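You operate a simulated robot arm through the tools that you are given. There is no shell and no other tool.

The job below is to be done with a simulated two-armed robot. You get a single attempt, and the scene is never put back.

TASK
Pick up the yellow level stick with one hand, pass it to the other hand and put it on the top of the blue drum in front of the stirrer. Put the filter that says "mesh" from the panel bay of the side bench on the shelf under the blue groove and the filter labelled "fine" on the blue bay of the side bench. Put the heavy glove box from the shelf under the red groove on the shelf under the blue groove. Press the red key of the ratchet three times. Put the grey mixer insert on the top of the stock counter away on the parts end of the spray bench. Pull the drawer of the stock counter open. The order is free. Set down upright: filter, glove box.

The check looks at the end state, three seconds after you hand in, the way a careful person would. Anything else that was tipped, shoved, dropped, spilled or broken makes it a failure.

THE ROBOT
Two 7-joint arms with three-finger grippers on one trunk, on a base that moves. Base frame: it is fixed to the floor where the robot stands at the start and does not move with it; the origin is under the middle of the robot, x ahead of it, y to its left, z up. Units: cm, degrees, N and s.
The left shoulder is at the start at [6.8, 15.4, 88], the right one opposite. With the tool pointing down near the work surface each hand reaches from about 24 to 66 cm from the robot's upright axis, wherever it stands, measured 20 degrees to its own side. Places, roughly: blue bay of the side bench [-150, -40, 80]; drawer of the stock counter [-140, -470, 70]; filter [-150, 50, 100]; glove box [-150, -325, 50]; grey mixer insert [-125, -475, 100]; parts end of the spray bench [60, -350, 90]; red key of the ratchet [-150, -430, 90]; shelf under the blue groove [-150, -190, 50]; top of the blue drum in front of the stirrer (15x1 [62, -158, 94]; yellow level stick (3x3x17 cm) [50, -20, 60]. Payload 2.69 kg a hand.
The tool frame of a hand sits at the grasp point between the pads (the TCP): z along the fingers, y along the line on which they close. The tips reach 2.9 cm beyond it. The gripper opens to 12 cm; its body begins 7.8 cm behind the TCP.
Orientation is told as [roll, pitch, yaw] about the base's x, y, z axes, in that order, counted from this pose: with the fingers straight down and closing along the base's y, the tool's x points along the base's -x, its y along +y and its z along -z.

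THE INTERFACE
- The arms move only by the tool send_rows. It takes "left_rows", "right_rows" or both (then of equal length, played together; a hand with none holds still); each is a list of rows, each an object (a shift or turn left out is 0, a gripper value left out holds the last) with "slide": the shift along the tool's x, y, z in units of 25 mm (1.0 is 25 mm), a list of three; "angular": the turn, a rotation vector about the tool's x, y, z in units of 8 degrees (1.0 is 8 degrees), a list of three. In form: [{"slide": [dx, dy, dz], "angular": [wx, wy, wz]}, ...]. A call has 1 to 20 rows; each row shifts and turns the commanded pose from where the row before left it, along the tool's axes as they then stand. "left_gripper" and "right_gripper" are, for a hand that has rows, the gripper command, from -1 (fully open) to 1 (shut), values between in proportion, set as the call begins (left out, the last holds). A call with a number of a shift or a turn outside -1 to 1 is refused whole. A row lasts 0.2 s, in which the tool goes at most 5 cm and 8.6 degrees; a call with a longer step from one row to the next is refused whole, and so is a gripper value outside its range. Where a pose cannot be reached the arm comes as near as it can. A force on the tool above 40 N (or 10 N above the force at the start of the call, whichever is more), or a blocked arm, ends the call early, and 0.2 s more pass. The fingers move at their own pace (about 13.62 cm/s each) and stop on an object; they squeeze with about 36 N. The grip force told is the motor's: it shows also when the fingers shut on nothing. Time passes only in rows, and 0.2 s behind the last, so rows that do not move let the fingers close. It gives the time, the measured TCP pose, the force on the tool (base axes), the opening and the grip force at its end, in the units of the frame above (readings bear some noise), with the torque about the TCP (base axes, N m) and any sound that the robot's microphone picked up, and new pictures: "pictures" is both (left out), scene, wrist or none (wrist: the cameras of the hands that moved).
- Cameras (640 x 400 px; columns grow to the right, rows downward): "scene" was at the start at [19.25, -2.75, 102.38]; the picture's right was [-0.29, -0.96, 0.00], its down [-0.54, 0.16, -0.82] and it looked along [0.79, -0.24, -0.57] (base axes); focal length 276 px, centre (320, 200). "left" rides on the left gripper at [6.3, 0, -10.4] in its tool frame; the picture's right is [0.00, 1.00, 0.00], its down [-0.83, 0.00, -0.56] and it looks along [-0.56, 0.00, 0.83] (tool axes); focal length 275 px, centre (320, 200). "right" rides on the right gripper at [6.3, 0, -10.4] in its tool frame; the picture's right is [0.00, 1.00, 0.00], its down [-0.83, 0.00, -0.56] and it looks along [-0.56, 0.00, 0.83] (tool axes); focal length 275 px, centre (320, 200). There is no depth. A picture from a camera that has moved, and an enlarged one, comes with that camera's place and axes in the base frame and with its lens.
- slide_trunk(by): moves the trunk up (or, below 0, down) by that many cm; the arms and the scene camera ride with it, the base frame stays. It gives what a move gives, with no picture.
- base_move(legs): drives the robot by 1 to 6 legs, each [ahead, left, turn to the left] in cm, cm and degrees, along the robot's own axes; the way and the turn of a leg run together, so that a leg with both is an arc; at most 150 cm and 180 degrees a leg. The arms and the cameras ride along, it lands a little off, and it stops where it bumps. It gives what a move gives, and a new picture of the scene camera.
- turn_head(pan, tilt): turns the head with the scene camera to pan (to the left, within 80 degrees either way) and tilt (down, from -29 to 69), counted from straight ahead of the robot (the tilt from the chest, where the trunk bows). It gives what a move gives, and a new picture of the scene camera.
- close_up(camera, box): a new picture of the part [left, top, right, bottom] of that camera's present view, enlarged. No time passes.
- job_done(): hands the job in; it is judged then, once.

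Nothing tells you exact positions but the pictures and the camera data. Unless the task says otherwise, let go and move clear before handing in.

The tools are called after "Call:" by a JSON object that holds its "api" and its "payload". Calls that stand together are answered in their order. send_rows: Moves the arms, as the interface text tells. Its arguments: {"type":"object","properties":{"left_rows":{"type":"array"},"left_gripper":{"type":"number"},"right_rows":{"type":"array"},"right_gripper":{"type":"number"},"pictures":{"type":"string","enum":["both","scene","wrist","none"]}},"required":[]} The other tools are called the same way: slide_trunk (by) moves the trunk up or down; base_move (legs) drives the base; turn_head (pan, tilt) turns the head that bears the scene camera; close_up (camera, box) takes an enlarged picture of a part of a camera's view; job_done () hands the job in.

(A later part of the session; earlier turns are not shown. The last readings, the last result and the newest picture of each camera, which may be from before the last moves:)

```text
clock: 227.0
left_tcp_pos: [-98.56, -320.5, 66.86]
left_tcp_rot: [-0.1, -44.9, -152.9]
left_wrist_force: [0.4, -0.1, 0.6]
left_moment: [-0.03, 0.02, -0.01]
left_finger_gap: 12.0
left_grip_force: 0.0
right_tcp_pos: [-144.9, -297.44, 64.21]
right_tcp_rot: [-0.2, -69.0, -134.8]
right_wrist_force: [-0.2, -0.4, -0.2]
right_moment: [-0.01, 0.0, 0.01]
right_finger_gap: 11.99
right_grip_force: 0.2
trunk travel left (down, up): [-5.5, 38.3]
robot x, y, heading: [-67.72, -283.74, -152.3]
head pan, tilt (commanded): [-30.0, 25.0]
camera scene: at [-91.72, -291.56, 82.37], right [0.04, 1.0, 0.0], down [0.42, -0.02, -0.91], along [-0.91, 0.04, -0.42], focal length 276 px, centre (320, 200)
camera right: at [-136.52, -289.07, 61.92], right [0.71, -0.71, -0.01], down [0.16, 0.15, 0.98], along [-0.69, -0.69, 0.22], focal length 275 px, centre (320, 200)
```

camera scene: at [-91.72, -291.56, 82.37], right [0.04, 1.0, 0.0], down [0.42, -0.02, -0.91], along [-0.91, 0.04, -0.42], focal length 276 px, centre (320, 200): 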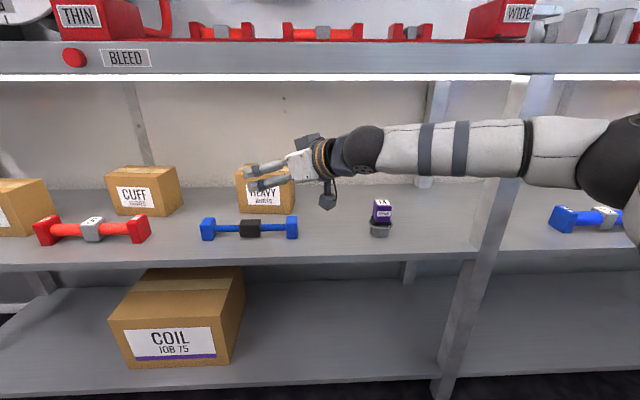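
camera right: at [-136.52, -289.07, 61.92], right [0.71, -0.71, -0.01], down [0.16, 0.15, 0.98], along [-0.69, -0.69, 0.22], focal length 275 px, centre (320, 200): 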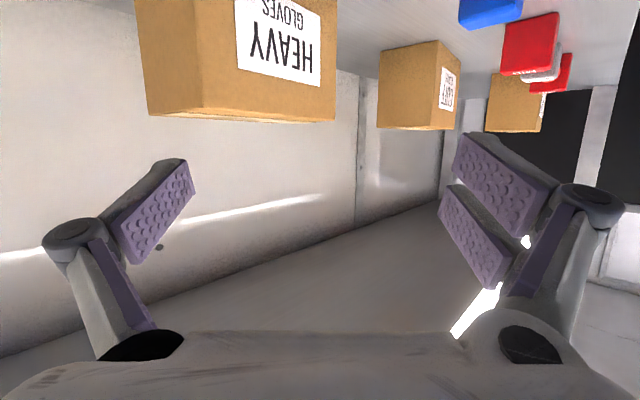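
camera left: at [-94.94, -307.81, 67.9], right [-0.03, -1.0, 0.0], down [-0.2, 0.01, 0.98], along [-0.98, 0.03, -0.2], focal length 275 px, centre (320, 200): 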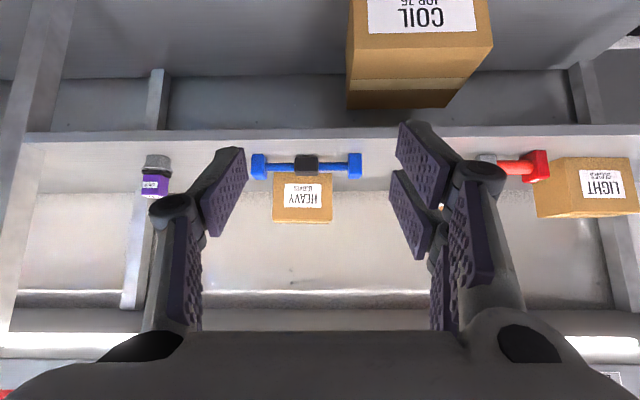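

The hand clears the dumbbell. Next rotate it to point almost straight left (along the box), staying in front of the box at this height.

Call:
{"api": "send_rows", "payload": {"right_rows": [{"slide": [-0.02, 0.28, 0.05], "angular": [-0.455, 0, -0.172]}, {"slide": [-0.02, 0.28, 0.05], "angular": [-0.455, 0, -0.172]}, {"slide": [-0.02, 0.28, 0.05], "angular": [-0.455, 0, -0.172]}, {"slide": [-0.02, 0.28, 0.05], "angular": [-0.455, 0, -0.172]}]}}

```text
clock: 228.0
left_tcp_pos: [-98.48, -320.58, 66.88]
left_tcp_rot: [-0.1, -44.8, -153.0]
left_wrist_force: [0.3, 0.2, -0.5]
left_moment: [-0.02, -0.03, -0.02]
left_finger_gap: 12.02
left_grip_force: 0.0
right_tcp_pos: [-143.74, -299.27, 63.99]
right_tcp_rot: [-0.1, -68.5, -122.0]
right_wrist_force: [0.7, 0.3, 0.2]
right_moment: [0.03, 0.0, -0.01]
right_finger_gap: 12.0
right_grip_force: 0.1
right hand out of reach, approached as far as the arm can: row 3
trunk travel left (down, up): [-5.5, 38.3]
robot x, y, heading: [-67.84, -283.86, -152.8]
head pan, tilt (commanded): [-30.0, 25.0]
camera scene: at [-91.73, -291.56, 82.37], right [0.04, 1.0, 0.0], down [0.42, -0.02, -0.91], along [-0.91, 0.04, -0.42], focal length 276 px, centre (320, 200)
camera right: at [-137.29, -289.27, 61.73], right [0.85, -0.53, -0.01], down [0.12, 0.18, 0.98], along [-0.52, -0.83, 0.21], focal length 275 px, centre (320, 200)
```

scene: 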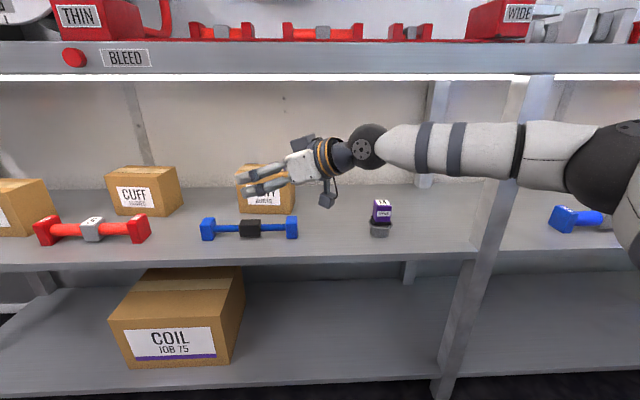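
right: 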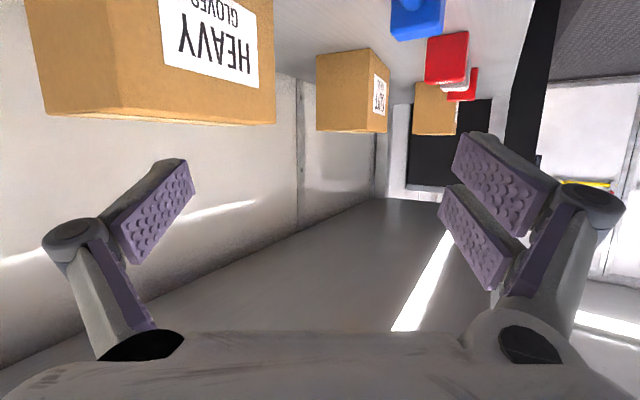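

Rotation limit is near φ≈32°, which suffices: closing the jaws on the box's right end at this angle will align the box with the hand. I'll move the hand in toward the box's right end in steps.

Call:
{"api": "send_rows", "payload": {"right_rows": [{"slide": [-0.183, -0.753, 0.375]}, {"slide": [-0.183, -0.753, 0.375]}]}}

```text
clock: 228.6
left_tcp_pos: [-98.48, -320.64, 66.87]
left_tcp_rot: [-0.1, -44.8, -152.9]
left_wrist_force: [-1.3, 0.4, 0.7]
left_moment: [0.01, 0.04, 0.01]
left_finger_gap: 11.98
left_grip_force: 0.0
right_tcp_pos: [-147.58, -299.43, 64.23]
right_tcp_rot: [0.1, -68.9, -119.6]
right_wrist_force: [0.5, 0.1, 0.0]
right_moment: [0.0, 0.0, 0.02]
right_finger_gap: 11.99
right_grip_force: 0.1
trunk travel left (down, up): [-5.5, 38.3]
robot x, y, heading: [-67.38, -284.06, -152.4]
head pan, tilt (commanded): [-30.0, 25.0]
camera scene: at [-91.73, -291.56, 82.37], right [0.04, 1.0, 0.0], down [0.42, -0.02, -0.91], along [-0.91, 0.04, -0.42], focal length 276 px, centre (320, 200)
camera right: at [-141.63, -288.99, 61.95], right [0.87, -0.49, 0.0], down [0.11, 0.19, 0.98], along [-0.48, -0.85, 0.22], focal length 275 px, centre (320, 200)
```

scene: 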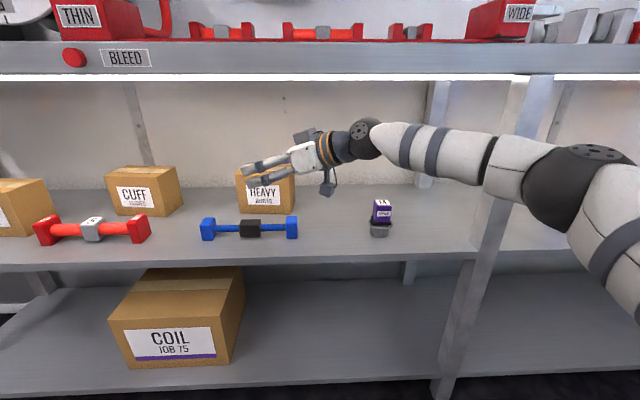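
right: 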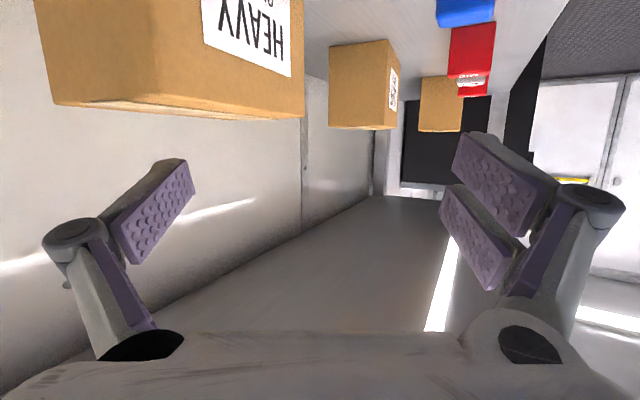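

Call:
{"api": "send_rows", "payload": {"right_rows": [{"slide": [-0.17, -0.78, 0.3], "angular": [-0.3, 0, -0.11]}, {"slide": [-0.17, -0.78, 0.3], "angular": [-0.3, 0, -0.11]}]}}

Call:
{"api": "turn_head", "payload": {"pan": -60, "tilt": 25}}

```text
clock: 229.2
left_tcp_pos: [-98.53, -320.67, 66.88]
left_tcp_rot: [0.0, -44.9, -152.9]
left_wrist_force: [-0.8, 0.6, -0.3]
left_moment: [0.01, 0.0, 0.04]
left_finger_gap: 11.98
left_grip_force: 0.0
right_tcp_pos: [-151.81, -299.01, 64.52]
right_tcp_rot: [0.3, -68.9, -114.4]
right_wrist_force: [-0.5, 0.1, 0.3]
right_moment: [-0.02, 0.01, 0.02]
right_finger_gap: 12.01
right_grip_force: 0.0
trunk travel left (down, up): [-5.5, 38.3]
robot x, y, heading: [-67.56, -283.9, -152.6]
head pan, tilt (commanded): [-30.0, 25.0]
camera scene: at [-91.72, -291.56, 82.37], right [0.04, 1.0, 0.0], down [0.42, -0.02, -0.91], along [-0.91, 0.04, -0.42], focal length 276 px, centre (320, 200)
camera right: at [-146.78, -288.11, 62.24], right [0.91, -0.41, 0.0], down [0.09, 0.2, 0.98], along [-0.4, -0.89, 0.22], focal length 275 px, centre (320, 200)
```

scene: 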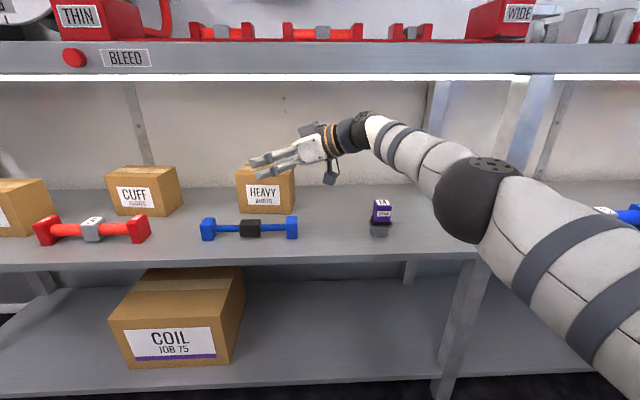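
right: 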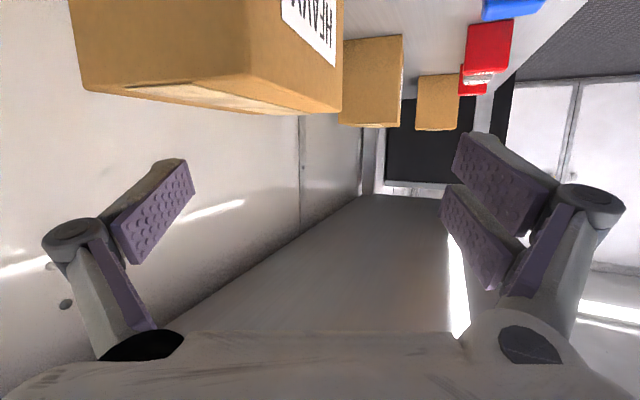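

```text
clock: 230.1
left_tcp_pos: [-98.55, -320.56, 66.83]
left_tcp_rot: [-0.1, -44.9, -152.9]
left_wrist_force: [0.7, 0.2, -0.2]
left_moment: [0.01, 0.01, -0.01]
left_finger_gap: 12.0
left_grip_force: 0.0
right_tcp_pos: [-151.75, -298.91, 64.49]
right_tcp_rot: [0.2, -68.9, -114.6]
right_wrist_force: [0.3, 0.3, 0.4]
right_moment: [0.0, 0.01, 0.0]
right_finger_gap: 11.99
right_grip_force: 0.1
trunk travel left (down, up): [-5.5, 38.3]
robot x, y, heading: [-67.4, -283.89, -152.3]
head pan, tilt (commanded): [-60.0, 25.0]
camera scene: at [-90.29, -287.02, 82.37], right [0.54, 0.84, 0.0], down [0.36, -0.23, -0.91], along [-0.76, 0.49, -0.42], focal length 276 px, centre (320, 200)
```

scene: 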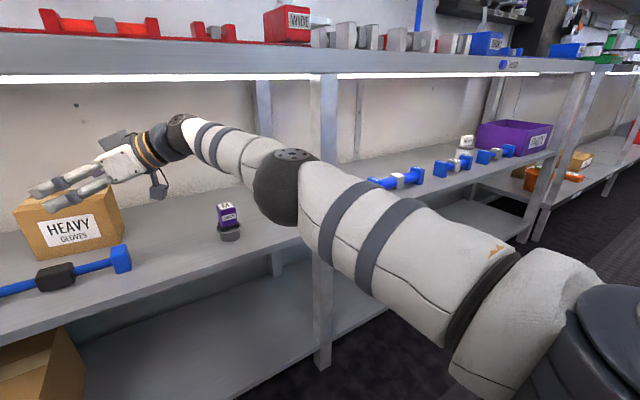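

The arm straightened nicely; the elbow is clear of the post and the hand is just above the box. Final move to centre over the box.

Call:
{"api": "send_rows", "payload": {"right_rows": [{"slide": [-0.19, -0.6, 0.49], "angular": [-0.25, 0, -0.1]}, {"slide": [-0.19, -0.6, 0.49], "angular": [-0.25, 0, -0.1]}, {"slide": [-0.19, -0.6, 0.49], "angular": [-0.25, 0, -0.1]}]}}

Call:
{"api": "close_up", "payload": {"camera": "scene", "box": [0, 80, 260, 300]}}

```text
clock: 230.9
left_tcp_pos: [-98.47, -320.68, 66.87]
left_tcp_rot: [0.0, -44.9, -152.9]
left_wrist_force: [-0.4, 0.3, -0.1]
left_moment: [-0.01, -0.01, 0.0]
left_finger_gap: 12.02
left_grip_force: 0.1
right_tcp_pos: [-149.87, -299.56, 62.99]
right_tcp_rot: [0.1, -68.8, -109.0]
right_wrist_force: [0.4, 0.4, 0.3]
right_moment: [0.01, -0.01, 0.04]
right_finger_gap: 11.99
right_grip_force: 0.0
right hand out of reach, approached as far as the arm can: row 1, 2, 3
trunk travel left (down, up): [-5.5, 38.3]
robot x, y, heading: [-67.57, -283.76, -152.5]
head pan, tilt (commanded): [-60.0, 25.0]
camera scene: at [-90.29, -287.01, 82.37], right [0.54, 0.84, 0.0], down [0.36, -0.23, -0.91], along [-0.76, 0.49, -0.42], focal length 276 px, centre (320, 200)
camera right: at [-146.02, -288.38, 60.71], right [0.95, -0.32, 0.0], down [0.07, 0.21, 0.98], along [-0.31, -0.92, 0.22], focal length 275 px, centre (320, 200)
```

scene: 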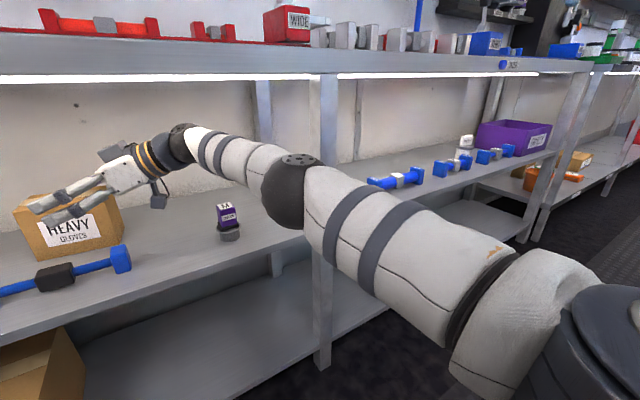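
right: 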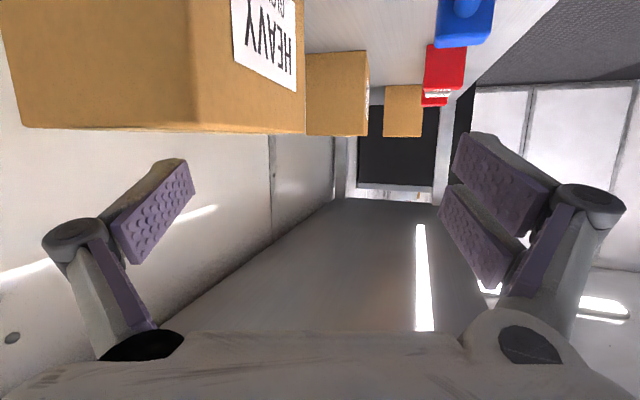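

```text
1.82 times, centred on (130, 190) of scene
camera zoom: at [-90.29, -287.01, 82.37], right [0.54, 0.84, 0.0], down [0.36, -0.23, -0.91], along [-0.76, 0.49, -0.42], focal length 502 px, centre (666, 218)
```

zoom: 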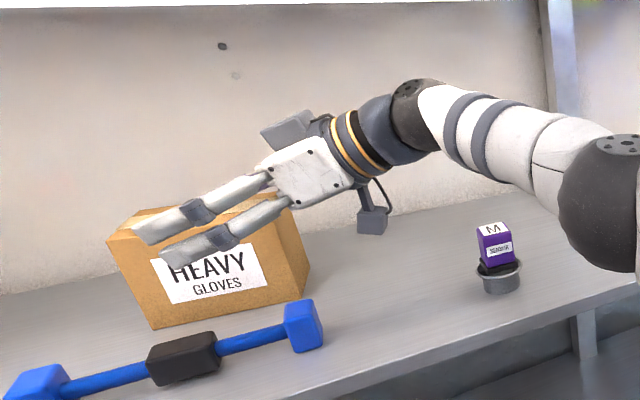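

The arm is at its reach limit, so I'll creep the base forward a little, then raise slightly to keep the thumb above the box top.

Call:
{"api": "base_move", "payload": {"legs": [[3, -0.9, 0]]}}

Call:
{"api": "send_rows", "payload": {"right_rows": [{"slide": [-0.35, 0, -0.13]}, {"slide": [-0.35, 0, -0.13]}]}}

```text
clock: 231.8
left_tcp_pos: [-101.6, -321.03, 66.99]
left_tcp_rot: [-0.1, -44.9, -152.9]
left_wrist_force: [-0.6, 0.1, 0.4]
left_moment: [-0.03, 0.0, 0.0]
left_finger_gap: 11.99
left_grip_force: 0.0
right_tcp_pos: [-152.93, -300.29, 63.03]
right_tcp_rot: [0.1, -68.9, -109.1]
right_wrist_force: [-0.1, 0.6, 0.0]
right_moment: [0.0, 0.0, 0.01]
right_finger_gap: 11.98
right_grip_force: 0.1
trunk travel left (down, up): [-5.5, 38.3]
robot x, y, heading: [-70.47, -284.54, -152.8]
head pan, tilt (commanded): [-60.0, 25.0]
camera scene: at [-93.32, -287.55, 82.37], right [0.54, 0.84, 0.0], down [0.36, -0.23, -0.91], along [-0.76, 0.49, -0.42], focal length 276 px, centre (320, 200)
```

scene: 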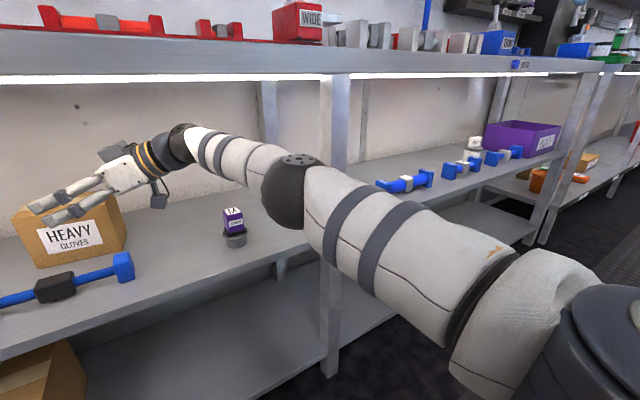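

```text
clock: 232.4
left_tcp_pos: [-101.6, -321.07, 66.87]
left_tcp_rot: [-0.2, -44.9, -152.9]
left_wrist_force: [-0.5, 0.2, 1.3]
left_moment: [-0.01, 0.01, 0.0]
left_finger_gap: 12.0
left_grip_force: 0.0
right_tcp_pos: [-152.97, -300.18, 64.75]
right_tcp_rot: [0.2, -69.0, -109.2]
right_wrist_force: [0.2, 0.0, -0.8]
right_moment: [-0.03, 0.0, -0.04]
right_finger_gap: 11.99
right_grip_force: 0.1
trunk travel left (down, up): [-5.5, 38.3]
robot x, y, heading: [-71.01, -284.37, -152.6]
head pan, tilt (commanded): [-60.0, 25.0]
camera scene: at [-93.32, -287.55, 82.37], right [0.54, 0.84, 0.0], down [0.36, -0.23, -0.91], along [-0.76, 0.49, -0.42], focal length 276 px, centre (320, 200)
camera right: at [-149.03, -288.94, 62.52], right [0.95, -0.32, 0.0], down [0.07, 0.21, 0.98], along [-0.32, -0.92, 0.22], focal length 275 px, centre (320, 200)
```

scene: 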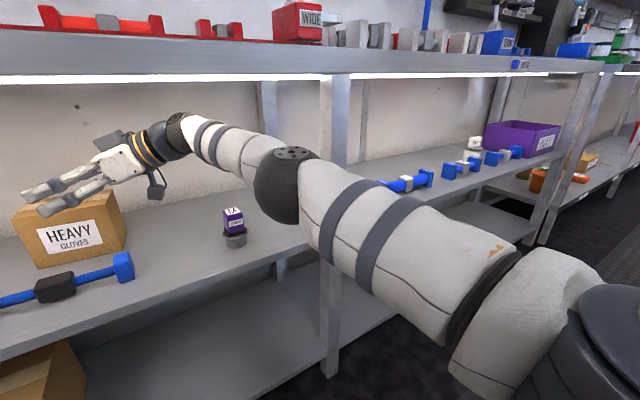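
right: 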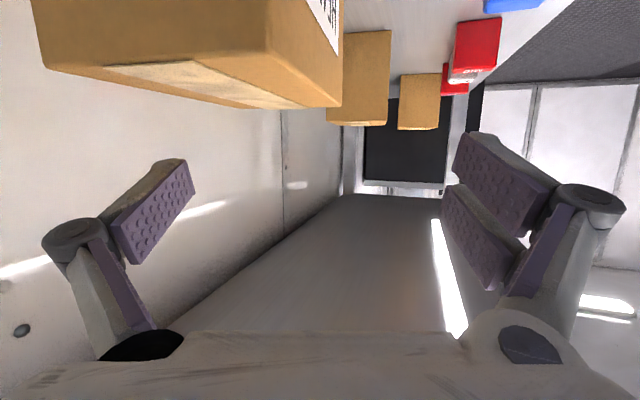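

Call:
{"api": "base_move", "payload": {"legs": [[4.3, -1.0, 0]]}}

Call:
{"api": "send_rows", "payload": {"right_rows": [{}], "pictures": "wrist"}}

Call:
{"api": "close_up", "payload": {"camera": "scene", "box": [0, 80, 260, 300]}}

```text
clock: 233.3
left_tcp_pos: [-105.78, -322.21, 66.9]
left_tcp_rot: [-0.1, -45.0, -152.9]
left_wrist_force: [0.1, -0.6, -0.5]
left_moment: [-0.01, -0.03, 0.0]
left_finger_gap: 11.99
left_grip_force: 0.1
right_tcp_pos: [-157.14, -301.33, 64.8]
right_tcp_rot: [0.1, -68.9, -109.0]
right_wrist_force: [-0.2, -0.1, 0.4]
right_moment: [-0.03, 0.0, 0.02]
right_finger_gap: 12.0
right_grip_force: 0.0
trunk travel left (down, up): [-5.5, 38.3]
robot x, y, heading: [-74.42, -285.51, -152.5]
head pan, tilt (commanded): [-60.0, 25.0]
camera scene: at [-97.5, -288.6, 82.37], right [0.54, 0.84, 0.0], down [0.36, -0.23, -0.91], along [-0.76, 0.49, -0.42], focal length 276 px, centre (320, 200)
```

scene: 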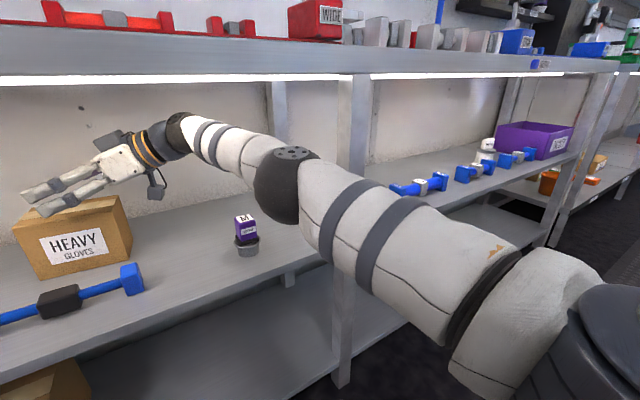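

```text
clock: 233.7
left_tcp_pos: [-105.69, -322.17, 66.93]
left_tcp_rot: [-0.1, -44.9, -152.9]
left_wrist_force: [0.7, -0.1, -0.4]
left_moment: [0.0, -0.01, 0.01]
left_finger_gap: 11.99
left_grip_force: 0.0
right_tcp_pos: [-157.16, -301.28, 64.79]
right_tcp_rot: [0.1, -68.9, -109.1]
right_wrist_force: [-0.1, 0.3, 0.6]
right_moment: [0.01, 0.03, -0.01]
right_finger_gap: 12.0
right_grip_force: 0.1
trunk travel left (down, up): [-5.5, 38.3]
robot x, y, heading: [-74.64, -285.16, -152.8]
head pan, tilt (commanded): [-60.0, 25.0]
camera right: at [-153.21, -290.02, 62.52], right [0.95, -0.32, 0.0], down [0.07, 0.21, 0.98], along [-0.32, -0.92, 0.22], focal length 275 px, centre (320, 200)
```

right: 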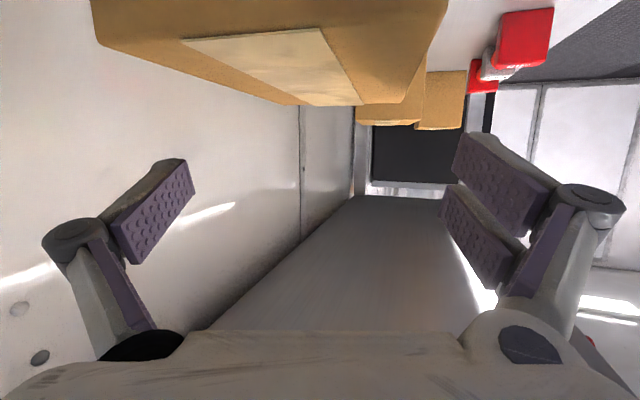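

```text
1.82 times, centred on (130, 190) of scene
camera zoom: at [-97.5, -288.6, 82.37], right [0.54, 0.84, 0.0], down [0.36, -0.23, -0.91], along [-0.76, 0.49, -0.42], focal length 502 px, centre (666, 218)
```

zoom: 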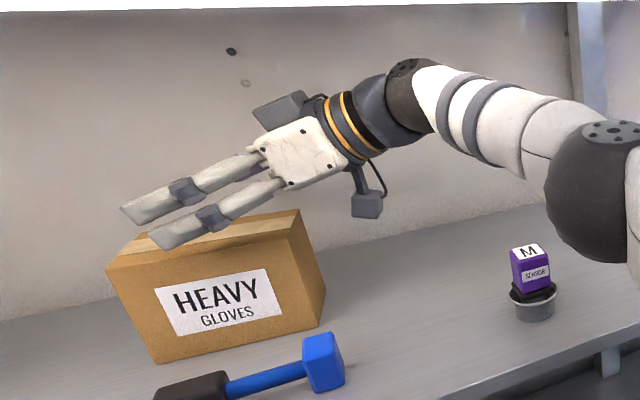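

The box corners match my estimate; jaws straddle the box with ~0.8 cm margins after a small shift. Descending to grip height.

Call:
{"api": "send_rows", "payload": {"right_rows": [{"slide": [0, -0.15, 0], "angular": [-0.15, 0, -0.06]}, {"slide": [0.4, 0, 0.15], "angular": [-0.15, 0, -0.06]}, {"slide": [0.5, 0, 0.19]}, {"slide": [0.5, 0, 0.19]}]}}

Call:
{"api": "close_up", "payload": {"camera": "scene", "box": [0, 80, 260, 300]}}

```text
clock: 234.7
left_tcp_pos: [-105.87, -322.12, 66.74]
left_tcp_rot: [-0.1, -44.9, -152.9]
left_wrist_force: [0.2, 0.0, 0.1]
left_moment: [0.01, 0.0, 0.0]
left_finger_gap: 12.01
left_grip_force: 0.1
right_tcp_pos: [-156.56, -301.16, 60.86]
right_tcp_rot: [0.1, -68.9, -106.5]
right_wrist_force: [-0.7, -0.1, 0.0]
right_moment: [0.04, 0.01, 0.01]
right_finger_gap: 12.03
right_grip_force: 0.0
right hand out of reach, approached as far as the arm can: row 1
trunk travel left (down, up): [-5.5, 38.3]
robot x, y, heading: [-74.78, -285.63, -152.7]
head pan, tilt (commanded): [-60.0, 25.0]
camera scene: at [-97.5, -288.6, 82.37], right [0.54, 0.84, 0.0], down [0.36, -0.23, -0.91], along [-0.76, 0.49, -0.42], focal length 276 px, centre (320, 200)
camera right: at [-153.26, -289.72, 58.59], right [0.96, -0.28, 0.0], down [0.07, 0.21, 0.98], along [-0.27, -0.94, 0.22], focal length 275 px, centre (320, 200)
```

scene: 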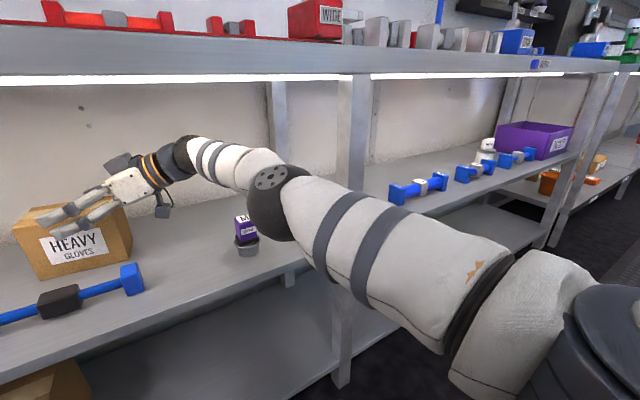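
right: 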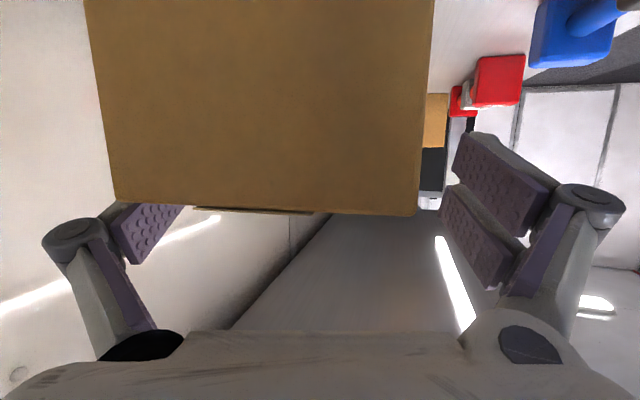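

```text
1.82 times, centred on (130, 190) of scene
camera zoom: at [-97.5, -288.6, 82.37], right [0.54, 0.84, 0.0], down [0.36, -0.23, -0.91], along [-0.76, 0.49, -0.42], focal length 502 px, centre (666, 218)
```

zoom: 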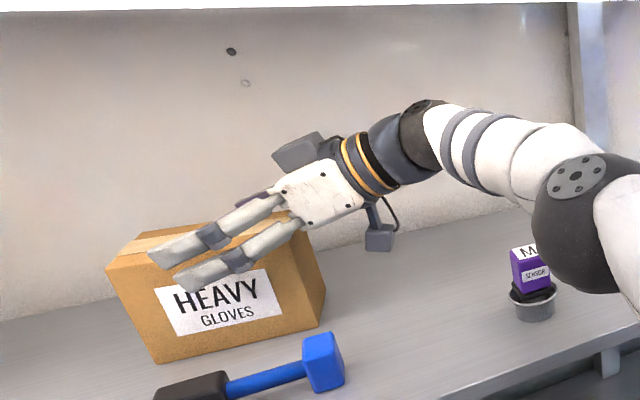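

The elbow is getting near the purple item, so I'll descend only ~1.7 cm more and grip the upper part of the box.

Call:
{"api": "send_rows", "payload": {"right_rows": [{"slide": [0.32, -0.1, 0.12]}, {"slide": [0.32, -0.1, 0.12]}]}}

Call:
{"api": "close_up", "payload": {"camera": "scene", "box": [0, 80, 320, 300]}}

```text
clock: 235.3
left_tcp_pos: [-105.69, -322.11, 66.88]
left_tcp_rot: [-0.1, -44.9, -152.9]
left_wrist_force: [0.2, -0.3, -0.7]
left_moment: [0.02, 0.01, 0.01]
left_finger_gap: 12.0
left_grip_force: 0.1
right_tcp_pos: [-156.52, -300.98, 59.13]
right_tcp_rot: [-0.1, -68.9, -106.3]
right_wrist_force: [0.9, 0.0, -0.2]
right_moment: [0.0, -0.02, -0.01]
right_finger_gap: 12.02
right_grip_force: 0.0
right hand out of reach, approached as far as the arm can: row 2
trunk travel left (down, up): [-5.5, 38.3]
robot x, y, heading: [-74.81, -285.62, -152.5]
head pan, tilt (commanded): [-60.0, 25.0]
camera scene: at [-97.5, -288.6, 82.37], right [0.54, 0.84, 0.0], down [0.36, -0.23, -0.91], along [-0.76, 0.49, -0.42], focal length 276 px, centre (320, 200)
camera right: at [-153.15, -289.57, 56.95], right [0.96, -0.28, 0.0], down [0.07, 0.21, 0.98], along [-0.27, -0.94, 0.22], focal length 275 px, centre (320, 200)
```

scene: 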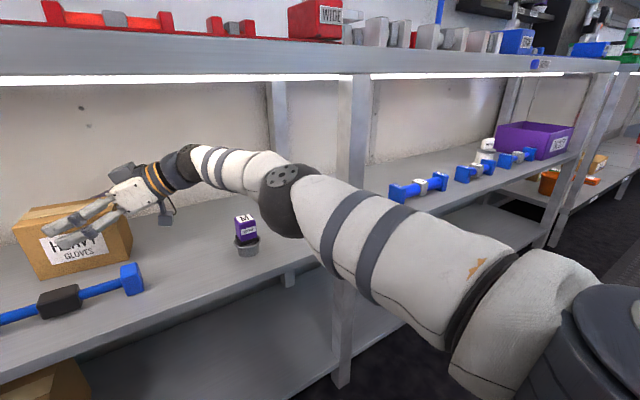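
right: 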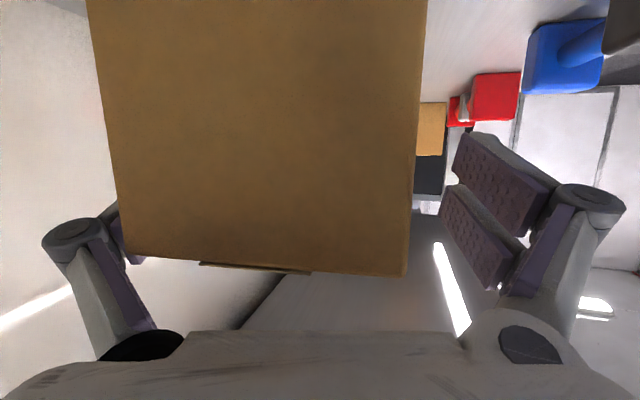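

```text
1.82 times, centred on (160, 190) of scene
camera zoom: at [-97.5, -288.6, 82.37], right [0.54, 0.84, 0.0], down [0.36, -0.23, -0.91], along [-0.76, 0.49, -0.42], focal length 502 px, centre (611, 218)
```

zoom: 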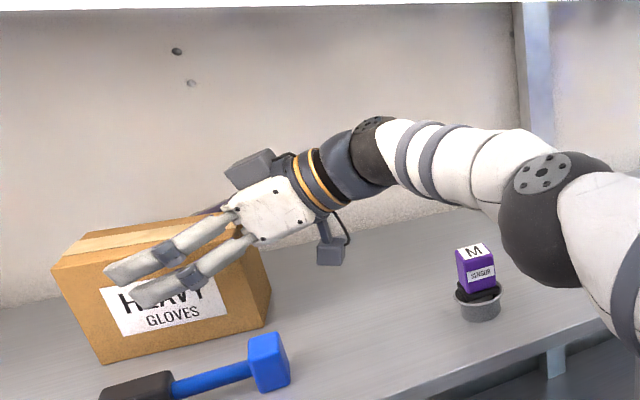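

No contact so far. Closing the right gripper on the box.

Call:
{"api": "send_rows", "payload": {"right_rows": [{}, {}, {}, {}, {}], "right_gripper": 1}}

Call:
{"api": "close_up", "payload": {"camera": "scene", "box": [0, 80, 320, 300]}}

```text
clock: 236.5
left_tcp_pos: [-105.74, -322.06, 66.86]
left_tcp_rot: [-0.1, -45.0, -152.9]
left_wrist_force: [-0.1, -0.3, 0.3]
left_moment: [0.02, -0.02, 0.01]
left_finger_gap: 12.03
left_grip_force: 0.1
right_tcp_pos: [-156.52, -300.98, 59.51]
right_tcp_rot: [-0.1, -68.9, -106.3]
right_wrist_force: [-4.2, -0.3, 7.6]
right_moment: [-0.13, 0.73, 0.06]
right_finger_gap: 7.95
right_grip_force: 35.9
trunk travel left (down, up): [-5.5, 38.3]
robot x, y, heading: [-74.51, -285.42, -153.0]
head pan, tilt (commanded): [-60.0, 25.0]
camera scene: at [-97.45, -288.59, 82.39], right [0.54, 0.84, 0.0], down [0.36, -0.23, -0.91], along [-0.76, 0.49, -0.42], focal length 276 px, centre (320, 200)
camera right: at [-153.14, -289.55, 57.06], right [0.96, -0.28, -0.01], down [0.07, 0.21, 0.98], along [-0.27, -0.94, 0.22], focal length 275 px, centre (320, 200)
```

scene: 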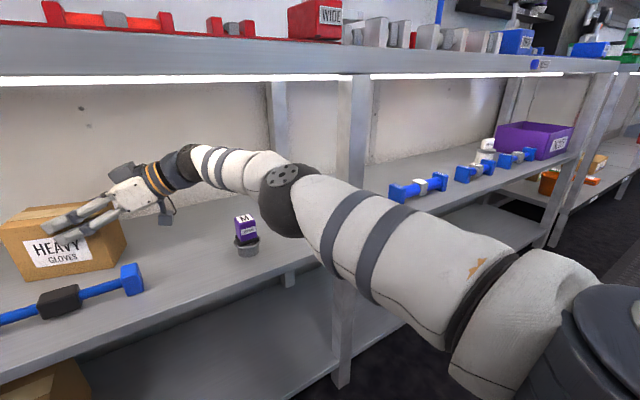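
right: 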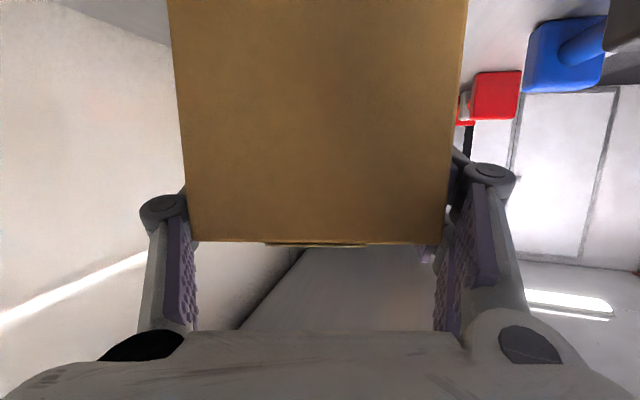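

```text
1.82 times, centred on (160, 190) of scene
camera zoom: at [-97.45, -288.59, 82.39], right [0.54, 0.84, 0.0], down [0.36, -0.23, -0.91], along [-0.76, 0.49, -0.42], focal length 502 px, centre (611, 218)
```

zoom: 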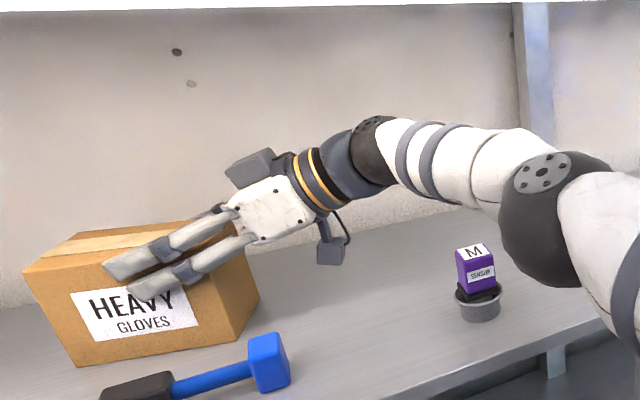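

Gripped flush at 7.95 cm. Lifting slightly to feel the weight.

Call:
{"api": "send_rows", "payload": {"right_rows": [{"slide": [-0.37, 0, -0.14]}, {"slide": [-0.37, 0, -0.14]}], "pictures": "both"}}

```text
clock: 237.1
left_tcp_pos: [-105.8, -322.11, 66.88]
left_tcp_rot: [-0.1, -44.8, -152.9]
left_wrist_force: [0.9, -0.6, -1.1]
left_moment: [0.02, -0.03, -0.01]
left_finger_gap: 12.01
left_grip_force: 0.0
right_tcp_pos: [-156.57, -301.0, 61.02]
right_tcp_rot: [0.1, -68.7, -106.6]
right_wrist_force: [0.8, 0.1, -2.7]
right_moment: [0.04, -0.03, -0.01]
right_finger_gap: 7.97
right_grip_force: 36.2
trunk travel left (down, up): [-5.5, 38.3]
robot x, y, heading: [-74.82, -285.59, -152.7]
head pan, tilt (commanded): [-60.0, 25.0]
camera scene: at [-97.52, -288.6, 82.36], right [0.54, 0.84, 0.0], down [0.36, -0.23, -0.91], along [-0.76, 0.49, -0.42], focal length 276 px, centre (320, 200)
camera right: at [-153.07, -289.6, 58.82], right [0.96, -0.28, 0.0], down [0.06, 0.21, 0.98], along [-0.27, -0.94, 0.22], focal length 275 px, centre (320, 200)
```

scene: 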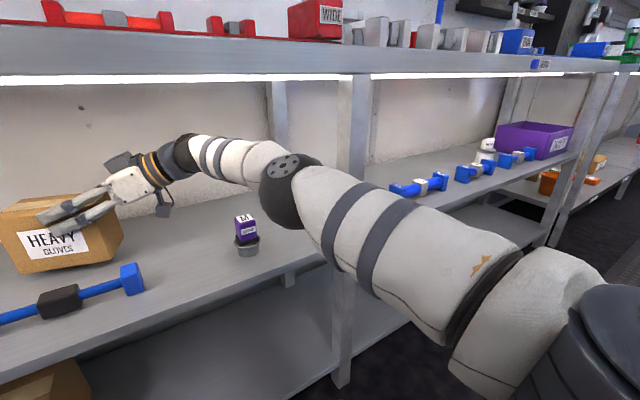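
right: 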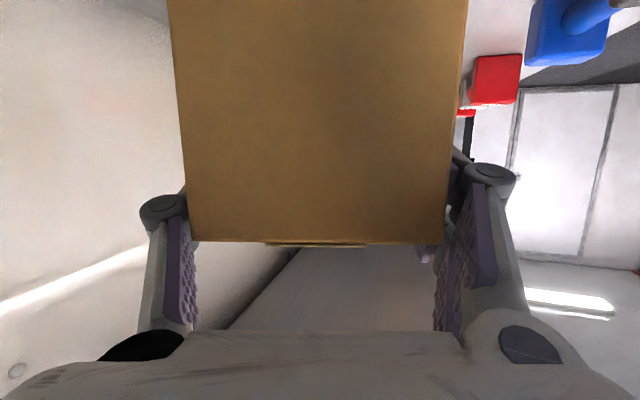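

Only ~0.27 kg — easy for one hand. Lifting to clear the dumbbell, then pulling straight out with the base.

Call:
{"api": "send_rows", "payload": {"right_rows": [{"slide": [-0.56, 0, -0.215]}, {"slide": [-0.56, 0, -0.215]}, {"slide": [-0.56, 0, -0.215]}, {"slide": [-0.56, 0, -0.215]}]}}

```text
clock: 238.1
left_tcp_pos: [-105.65, -322.16, 66.81]
left_tcp_rot: [-0.1, -44.9, -153.0]
left_wrist_force: [0.1, -0.1, 0.2]
left_moment: [-0.03, 0.0, 0.0]
left_finger_gap: 11.99
left_grip_force: 0.0
right_tcp_pos: [-156.1, -300.82, 66.98]
right_tcp_rot: [0.1, -68.8, -106.5]
right_wrist_force: [-1.3, -0.3, -2.9]
right_moment: [0.08, -0.01, -0.01]
right_finger_gap: 7.97
right_grip_force: 36.2
right hand out of reach, approached as far as the arm can: row 4
trunk travel left (down, up): [-5.5, 38.3]
robot x, y, heading: [-74.95, -285.65, -152.7]
head pan, tilt (commanded): [-60.0, 25.0]
camera scene: at [-97.51, -288.6, 82.37], right [0.54, 0.84, 0.0], down [0.36, -0.23, -0.91], along [-0.76, 0.49, -0.42], focal length 276 px, centre (320, 200)
camera right: at [-152.73, -289.49, 64.83], right [0.96, -0.28, 0.0], down [0.06, 0.21, 0.98], along [-0.27, -0.94, 0.22], focal length 275 px, centre (320, 200)
```

scene: 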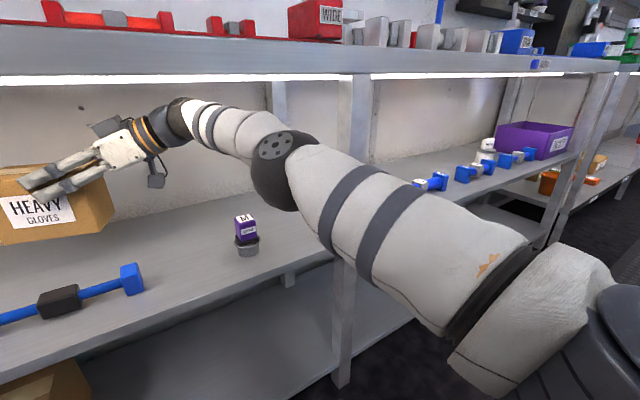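
right: 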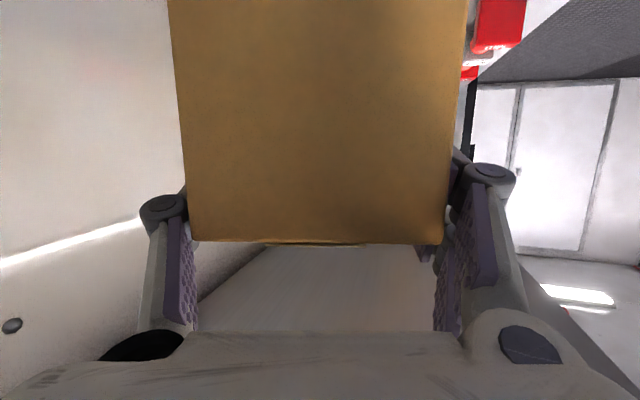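

The box bottom (~57.7) clears the dumbbell (~55). Driving straight out (+x).

Call:
{"api": "base_move", "payload": {"legs": [[-13.3, 6.9, 0]]}}

Call:
{"api": "base_move", "payload": {"legs": [[-13.3, 6.9, 0]]}}

```text
clock: 239.4
left_tcp_pos: [-90.6, -321.91, 66.98]
left_tcp_rot: [-0.1, -44.8, -152.9]
left_wrist_force: [0.4, 0.0, 0.5]
left_moment: [-0.02, 0.0, 0.03]
left_finger_gap: 11.99
left_grip_force: 0.1
right_tcp_pos: [-140.94, -300.54, 67.09]
right_tcp_rot: [0.1, -68.9, -106.5]
right_wrist_force: [0.1, -0.5, -2.4]
right_moment: [0.09, 0.0, 0.01]
right_finger_gap: 7.98
right_grip_force: 35.8
trunk travel left (down, up): [-5.5, 38.3]
robot x, y, heading: [-59.54, -285.15, -152.7]
head pan, tilt (commanded): [-60.0, 25.0]
camera scene: at [-82.35, -288.27, 82.37], right [0.54, 0.84, 0.0], down [0.36, -0.23, -0.91], along [-0.76, 0.49, -0.42], focal length 276 px, centre (320, 200)
```

scene: 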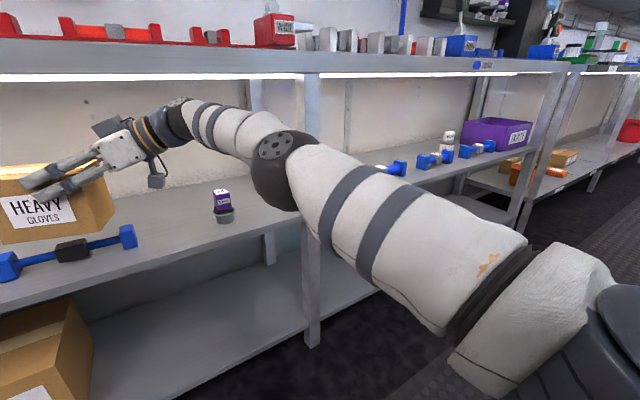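

```text
clock: 240.8
left_tcp_pos: [-76.09, -321.92, 66.82]
left_tcp_rot: [-0.1, -44.9, -153.0]
left_wrist_force: [1.3, -0.1, 0.0]
left_moment: [0.0, 0.02, 0.05]
left_finger_gap: 11.97
left_grip_force: 0.1
right_tcp_pos: [-126.28, -300.43, 67.1]
right_tcp_rot: [0.1, -68.9, -106.5]
right_wrist_force: [-0.3, 0.3, -2.6]
right_moment: [0.07, -0.02, -0.01]
right_finger_gap: 8.0
right_grip_force: 35.9
trunk travel left (down, up): [-5.5, 38.3]
robot x, y, heading: [-44.93, -285.25, -152.6]
head pan, tilt (commanded): [-60.0, 25.0]
camera scene: at [-67.72, -288.34, 82.37], right [0.54, 0.84, 0.0], down [0.36, -0.23, -0.91], along [-0.76, 0.49, -0.42], focal length 276 px, centre (320, 200)
```

scene: 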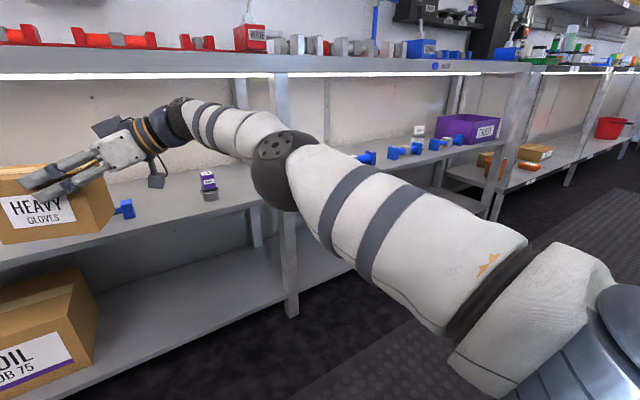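

Clear of the bench. Back out a bit more, then drive sideways to the blue shelf section.

Call:
{"api": "base_move", "payload": {"legs": [[-7.1, 3.7, 0], [-33.9, -65.4, 0]]}}

Call:
{"api": "turn_head", "payload": {"pan": -30, "tilt": 25}}

```text
clock: 247.1
left_tcp_pos: [-68.83, -246.08, 66.8]
left_tcp_rot: [0.0, -44.8, -152.8]
left_wrist_force: [0.1, 0.0, -0.4]
left_moment: [0.03, -0.02, 0.02]
left_finger_gap: 12.0
left_grip_force: 0.0
right_tcp_pos: [-119.3, -224.98, 67.01]
right_tcp_rot: [0.1, -68.8, -106.3]
right_wrist_force: [0.4, 0.2, -3.6]
right_moment: [0.04, -0.02, 0.05]
right_finger_gap: 7.97
right_grip_force: 36.3
trunk travel left (down, up): [-5.5, 38.3]
robot x, y, heading: [-37.38, -208.97, -152.4]
head pan, tilt (commanded): [-60.0, 25.0]
camera scene: at [-60.68, -212.59, 82.37], right [0.54, 0.84, 0.0], down [0.36, -0.23, -0.91], along [-0.77, 0.49, -0.42], focal length 276 px, centre (320, 200)
```

scene: 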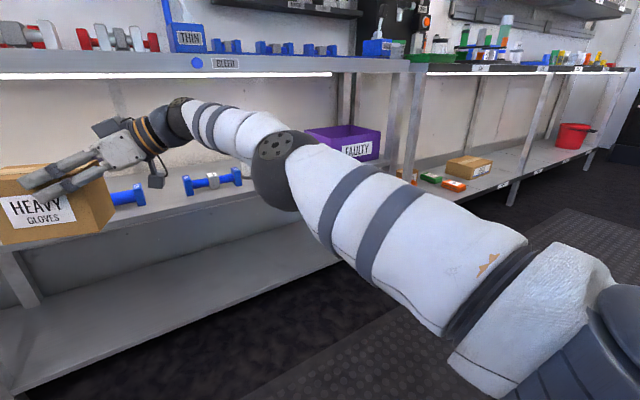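

```text
clock: 248.1
left_tcp_pos: [-68.8, -246.25, 66.88]
left_tcp_rot: [-0.1, -44.9, -152.9]
left_wrist_force: [-0.6, 0.2, 0.9]
left_moment: [0.0, 0.04, -0.01]
left_finger_gap: 12.0
left_grip_force: 0.1
right_tcp_pos: [-119.34, -225.06, 66.98]
right_tcp_rot: [0.1, -68.8, -106.2]
right_wrist_force: [0.7, 0.2, -2.1]
right_moment: [0.08, 0.0, 0.02]
right_finger_gap: 7.96
right_grip_force: 35.8
trunk travel left (down, up): [-5.5, 38.3]
robot x, y, heading: [-37.67, -209.38, -152.3]
head pan, tilt (commanded): [-30.0, 25.0]
camera scene: at [-62.1, -217.14, 82.37], right [0.04, 1.0, 0.0], down [0.42, -0.02, -0.91], along [-0.91, 0.04, -0.42], focal length 276 px, centre (320, 200)
```

scene: 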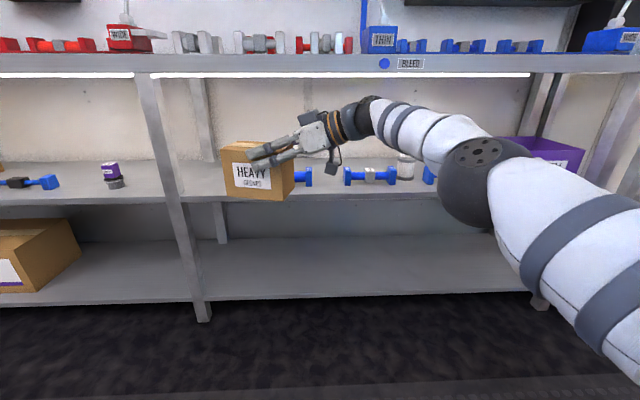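

Positioned in front of the blue shelf's left part. Driving in toward the shelf.

Call:
{"api": "base_move", "payload": {"legs": [[21, -9.8, 0]]}}

Call:
{"api": "close_up", "payload": {"camera": "scene", "box": [140, 60, 480, 260]}}

```text
clock: 249.8
left_tcp_pos: [-92.54, -247.16, 66.84]
left_tcp_rot: [-0.2, -45.0, -152.8]
left_wrist_force: [0.2, 0.7, -0.2]
left_moment: [0.02, 0.0, -0.01]
left_finger_gap: 11.99
left_grip_force: 0.1
right_tcp_pos: [-142.86, -226.07, 67.03]
right_tcp_rot: [0.1, -68.8, -106.3]
right_wrist_force: [-0.4, -0.2, -2.9]
right_moment: [0.08, -0.02, 0.04]
right_finger_gap: 7.94
right_grip_force: 35.9
trunk travel left (down, up): [-5.5, 38.3]
robot x, y, heading: [-61.32, -210.6, -152.6]
head pan, tilt (commanded): [-30.0, 25.0]
camera scene: at [-85.74, -218.16, 82.37], right [0.04, 1.0, 0.0], down [0.42, -0.02, -0.91], along [-0.91, 0.04, -0.42], focal length 276 px, centre (320, 200)
```

scene: 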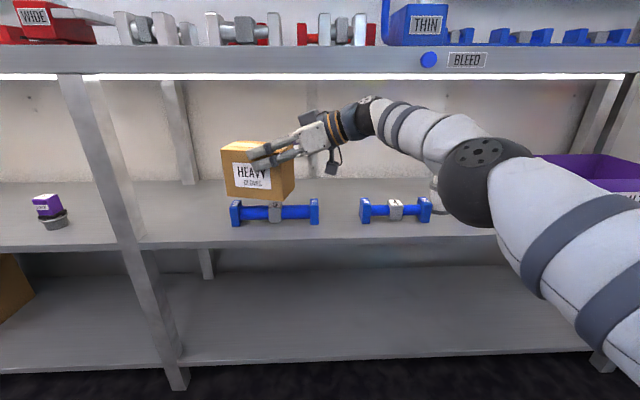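

```text
1.88 times, centred on (310, 160) of scene
camera zoom: at [-85.74, -218.16, 82.37], right [0.04, 1.0, 0.0], down [0.42, -0.02, -0.91], along [-0.91, 0.04, -0.42], focal length 520 px, centre (339, 275)
```

zoom: 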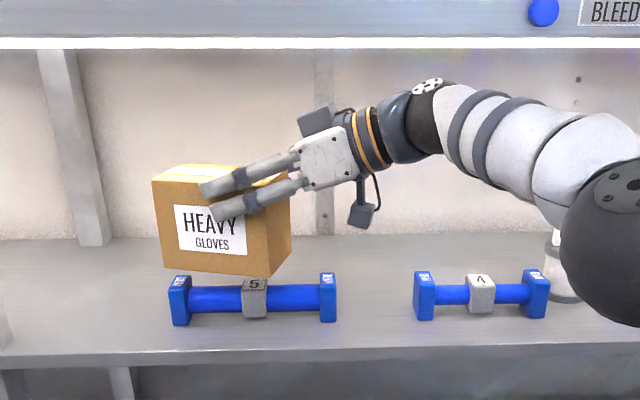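

Call:
{"api": "base_move", "payload": {"legs": [[12.3, -5.6, 0]]}}

Call:
{"api": "close_up", "payload": {"camera": "scene", "box": [140, 60, 480, 260]}}

```text
clock: 251.1
left_tcp_pos: [-105.89, -248.31, 66.73]
left_tcp_rot: [-0.1, -44.9, -152.6]
left_wrist_force: [-0.1, -0.2, -0.1]
left_moment: [0.03, -0.01, 0.01]
left_finger_gap: 12.02
left_grip_force: 0.0
right_tcp_pos: [-156.4, -227.41, 67.17]
right_tcp_rot: [0.1, -68.8, -106.1]
right_wrist_force: [0.0, -0.2, -2.2]
right_moment: [0.07, -0.01, 0.0]
right_finger_gap: 7.95
right_grip_force: 36.0
trunk travel left (down, up): [-5.5, 38.3]
robot x, y, heading: [-75.41, -211.33, -152.5]
head pan, tilt (commanded): [-30.0, 25.0]
camera scene: at [-99.27, -219.25, 82.37], right [0.04, 1.0, 0.0], down [0.42, -0.02, -0.91], along [-0.91, 0.04, -0.42], focal length 276 px, centre (320, 200)
```

scene: 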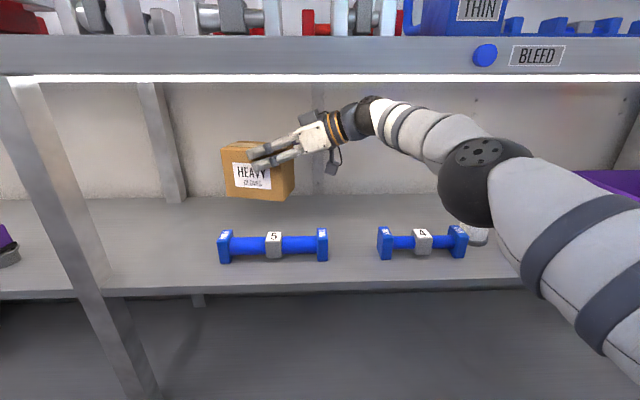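

```text
1.88 times, centred on (310, 160) of scene
camera zoom: at [-99.27, -219.25, 82.37], right [0.04, 1.0, 0.0], down [0.42, -0.02, -0.91], along [-0.91, 0.04, -0.42], focal length 520 px, centre (339, 275)
```

zoom: 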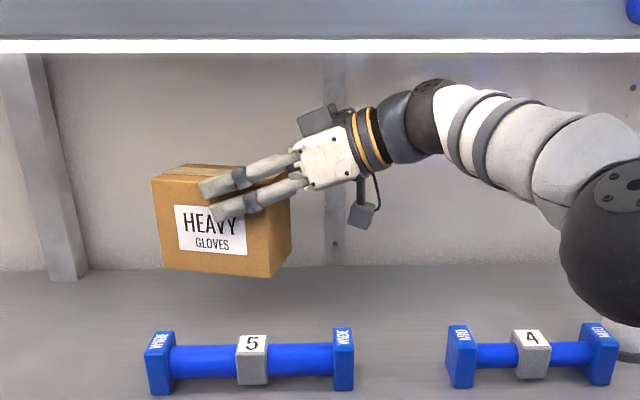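

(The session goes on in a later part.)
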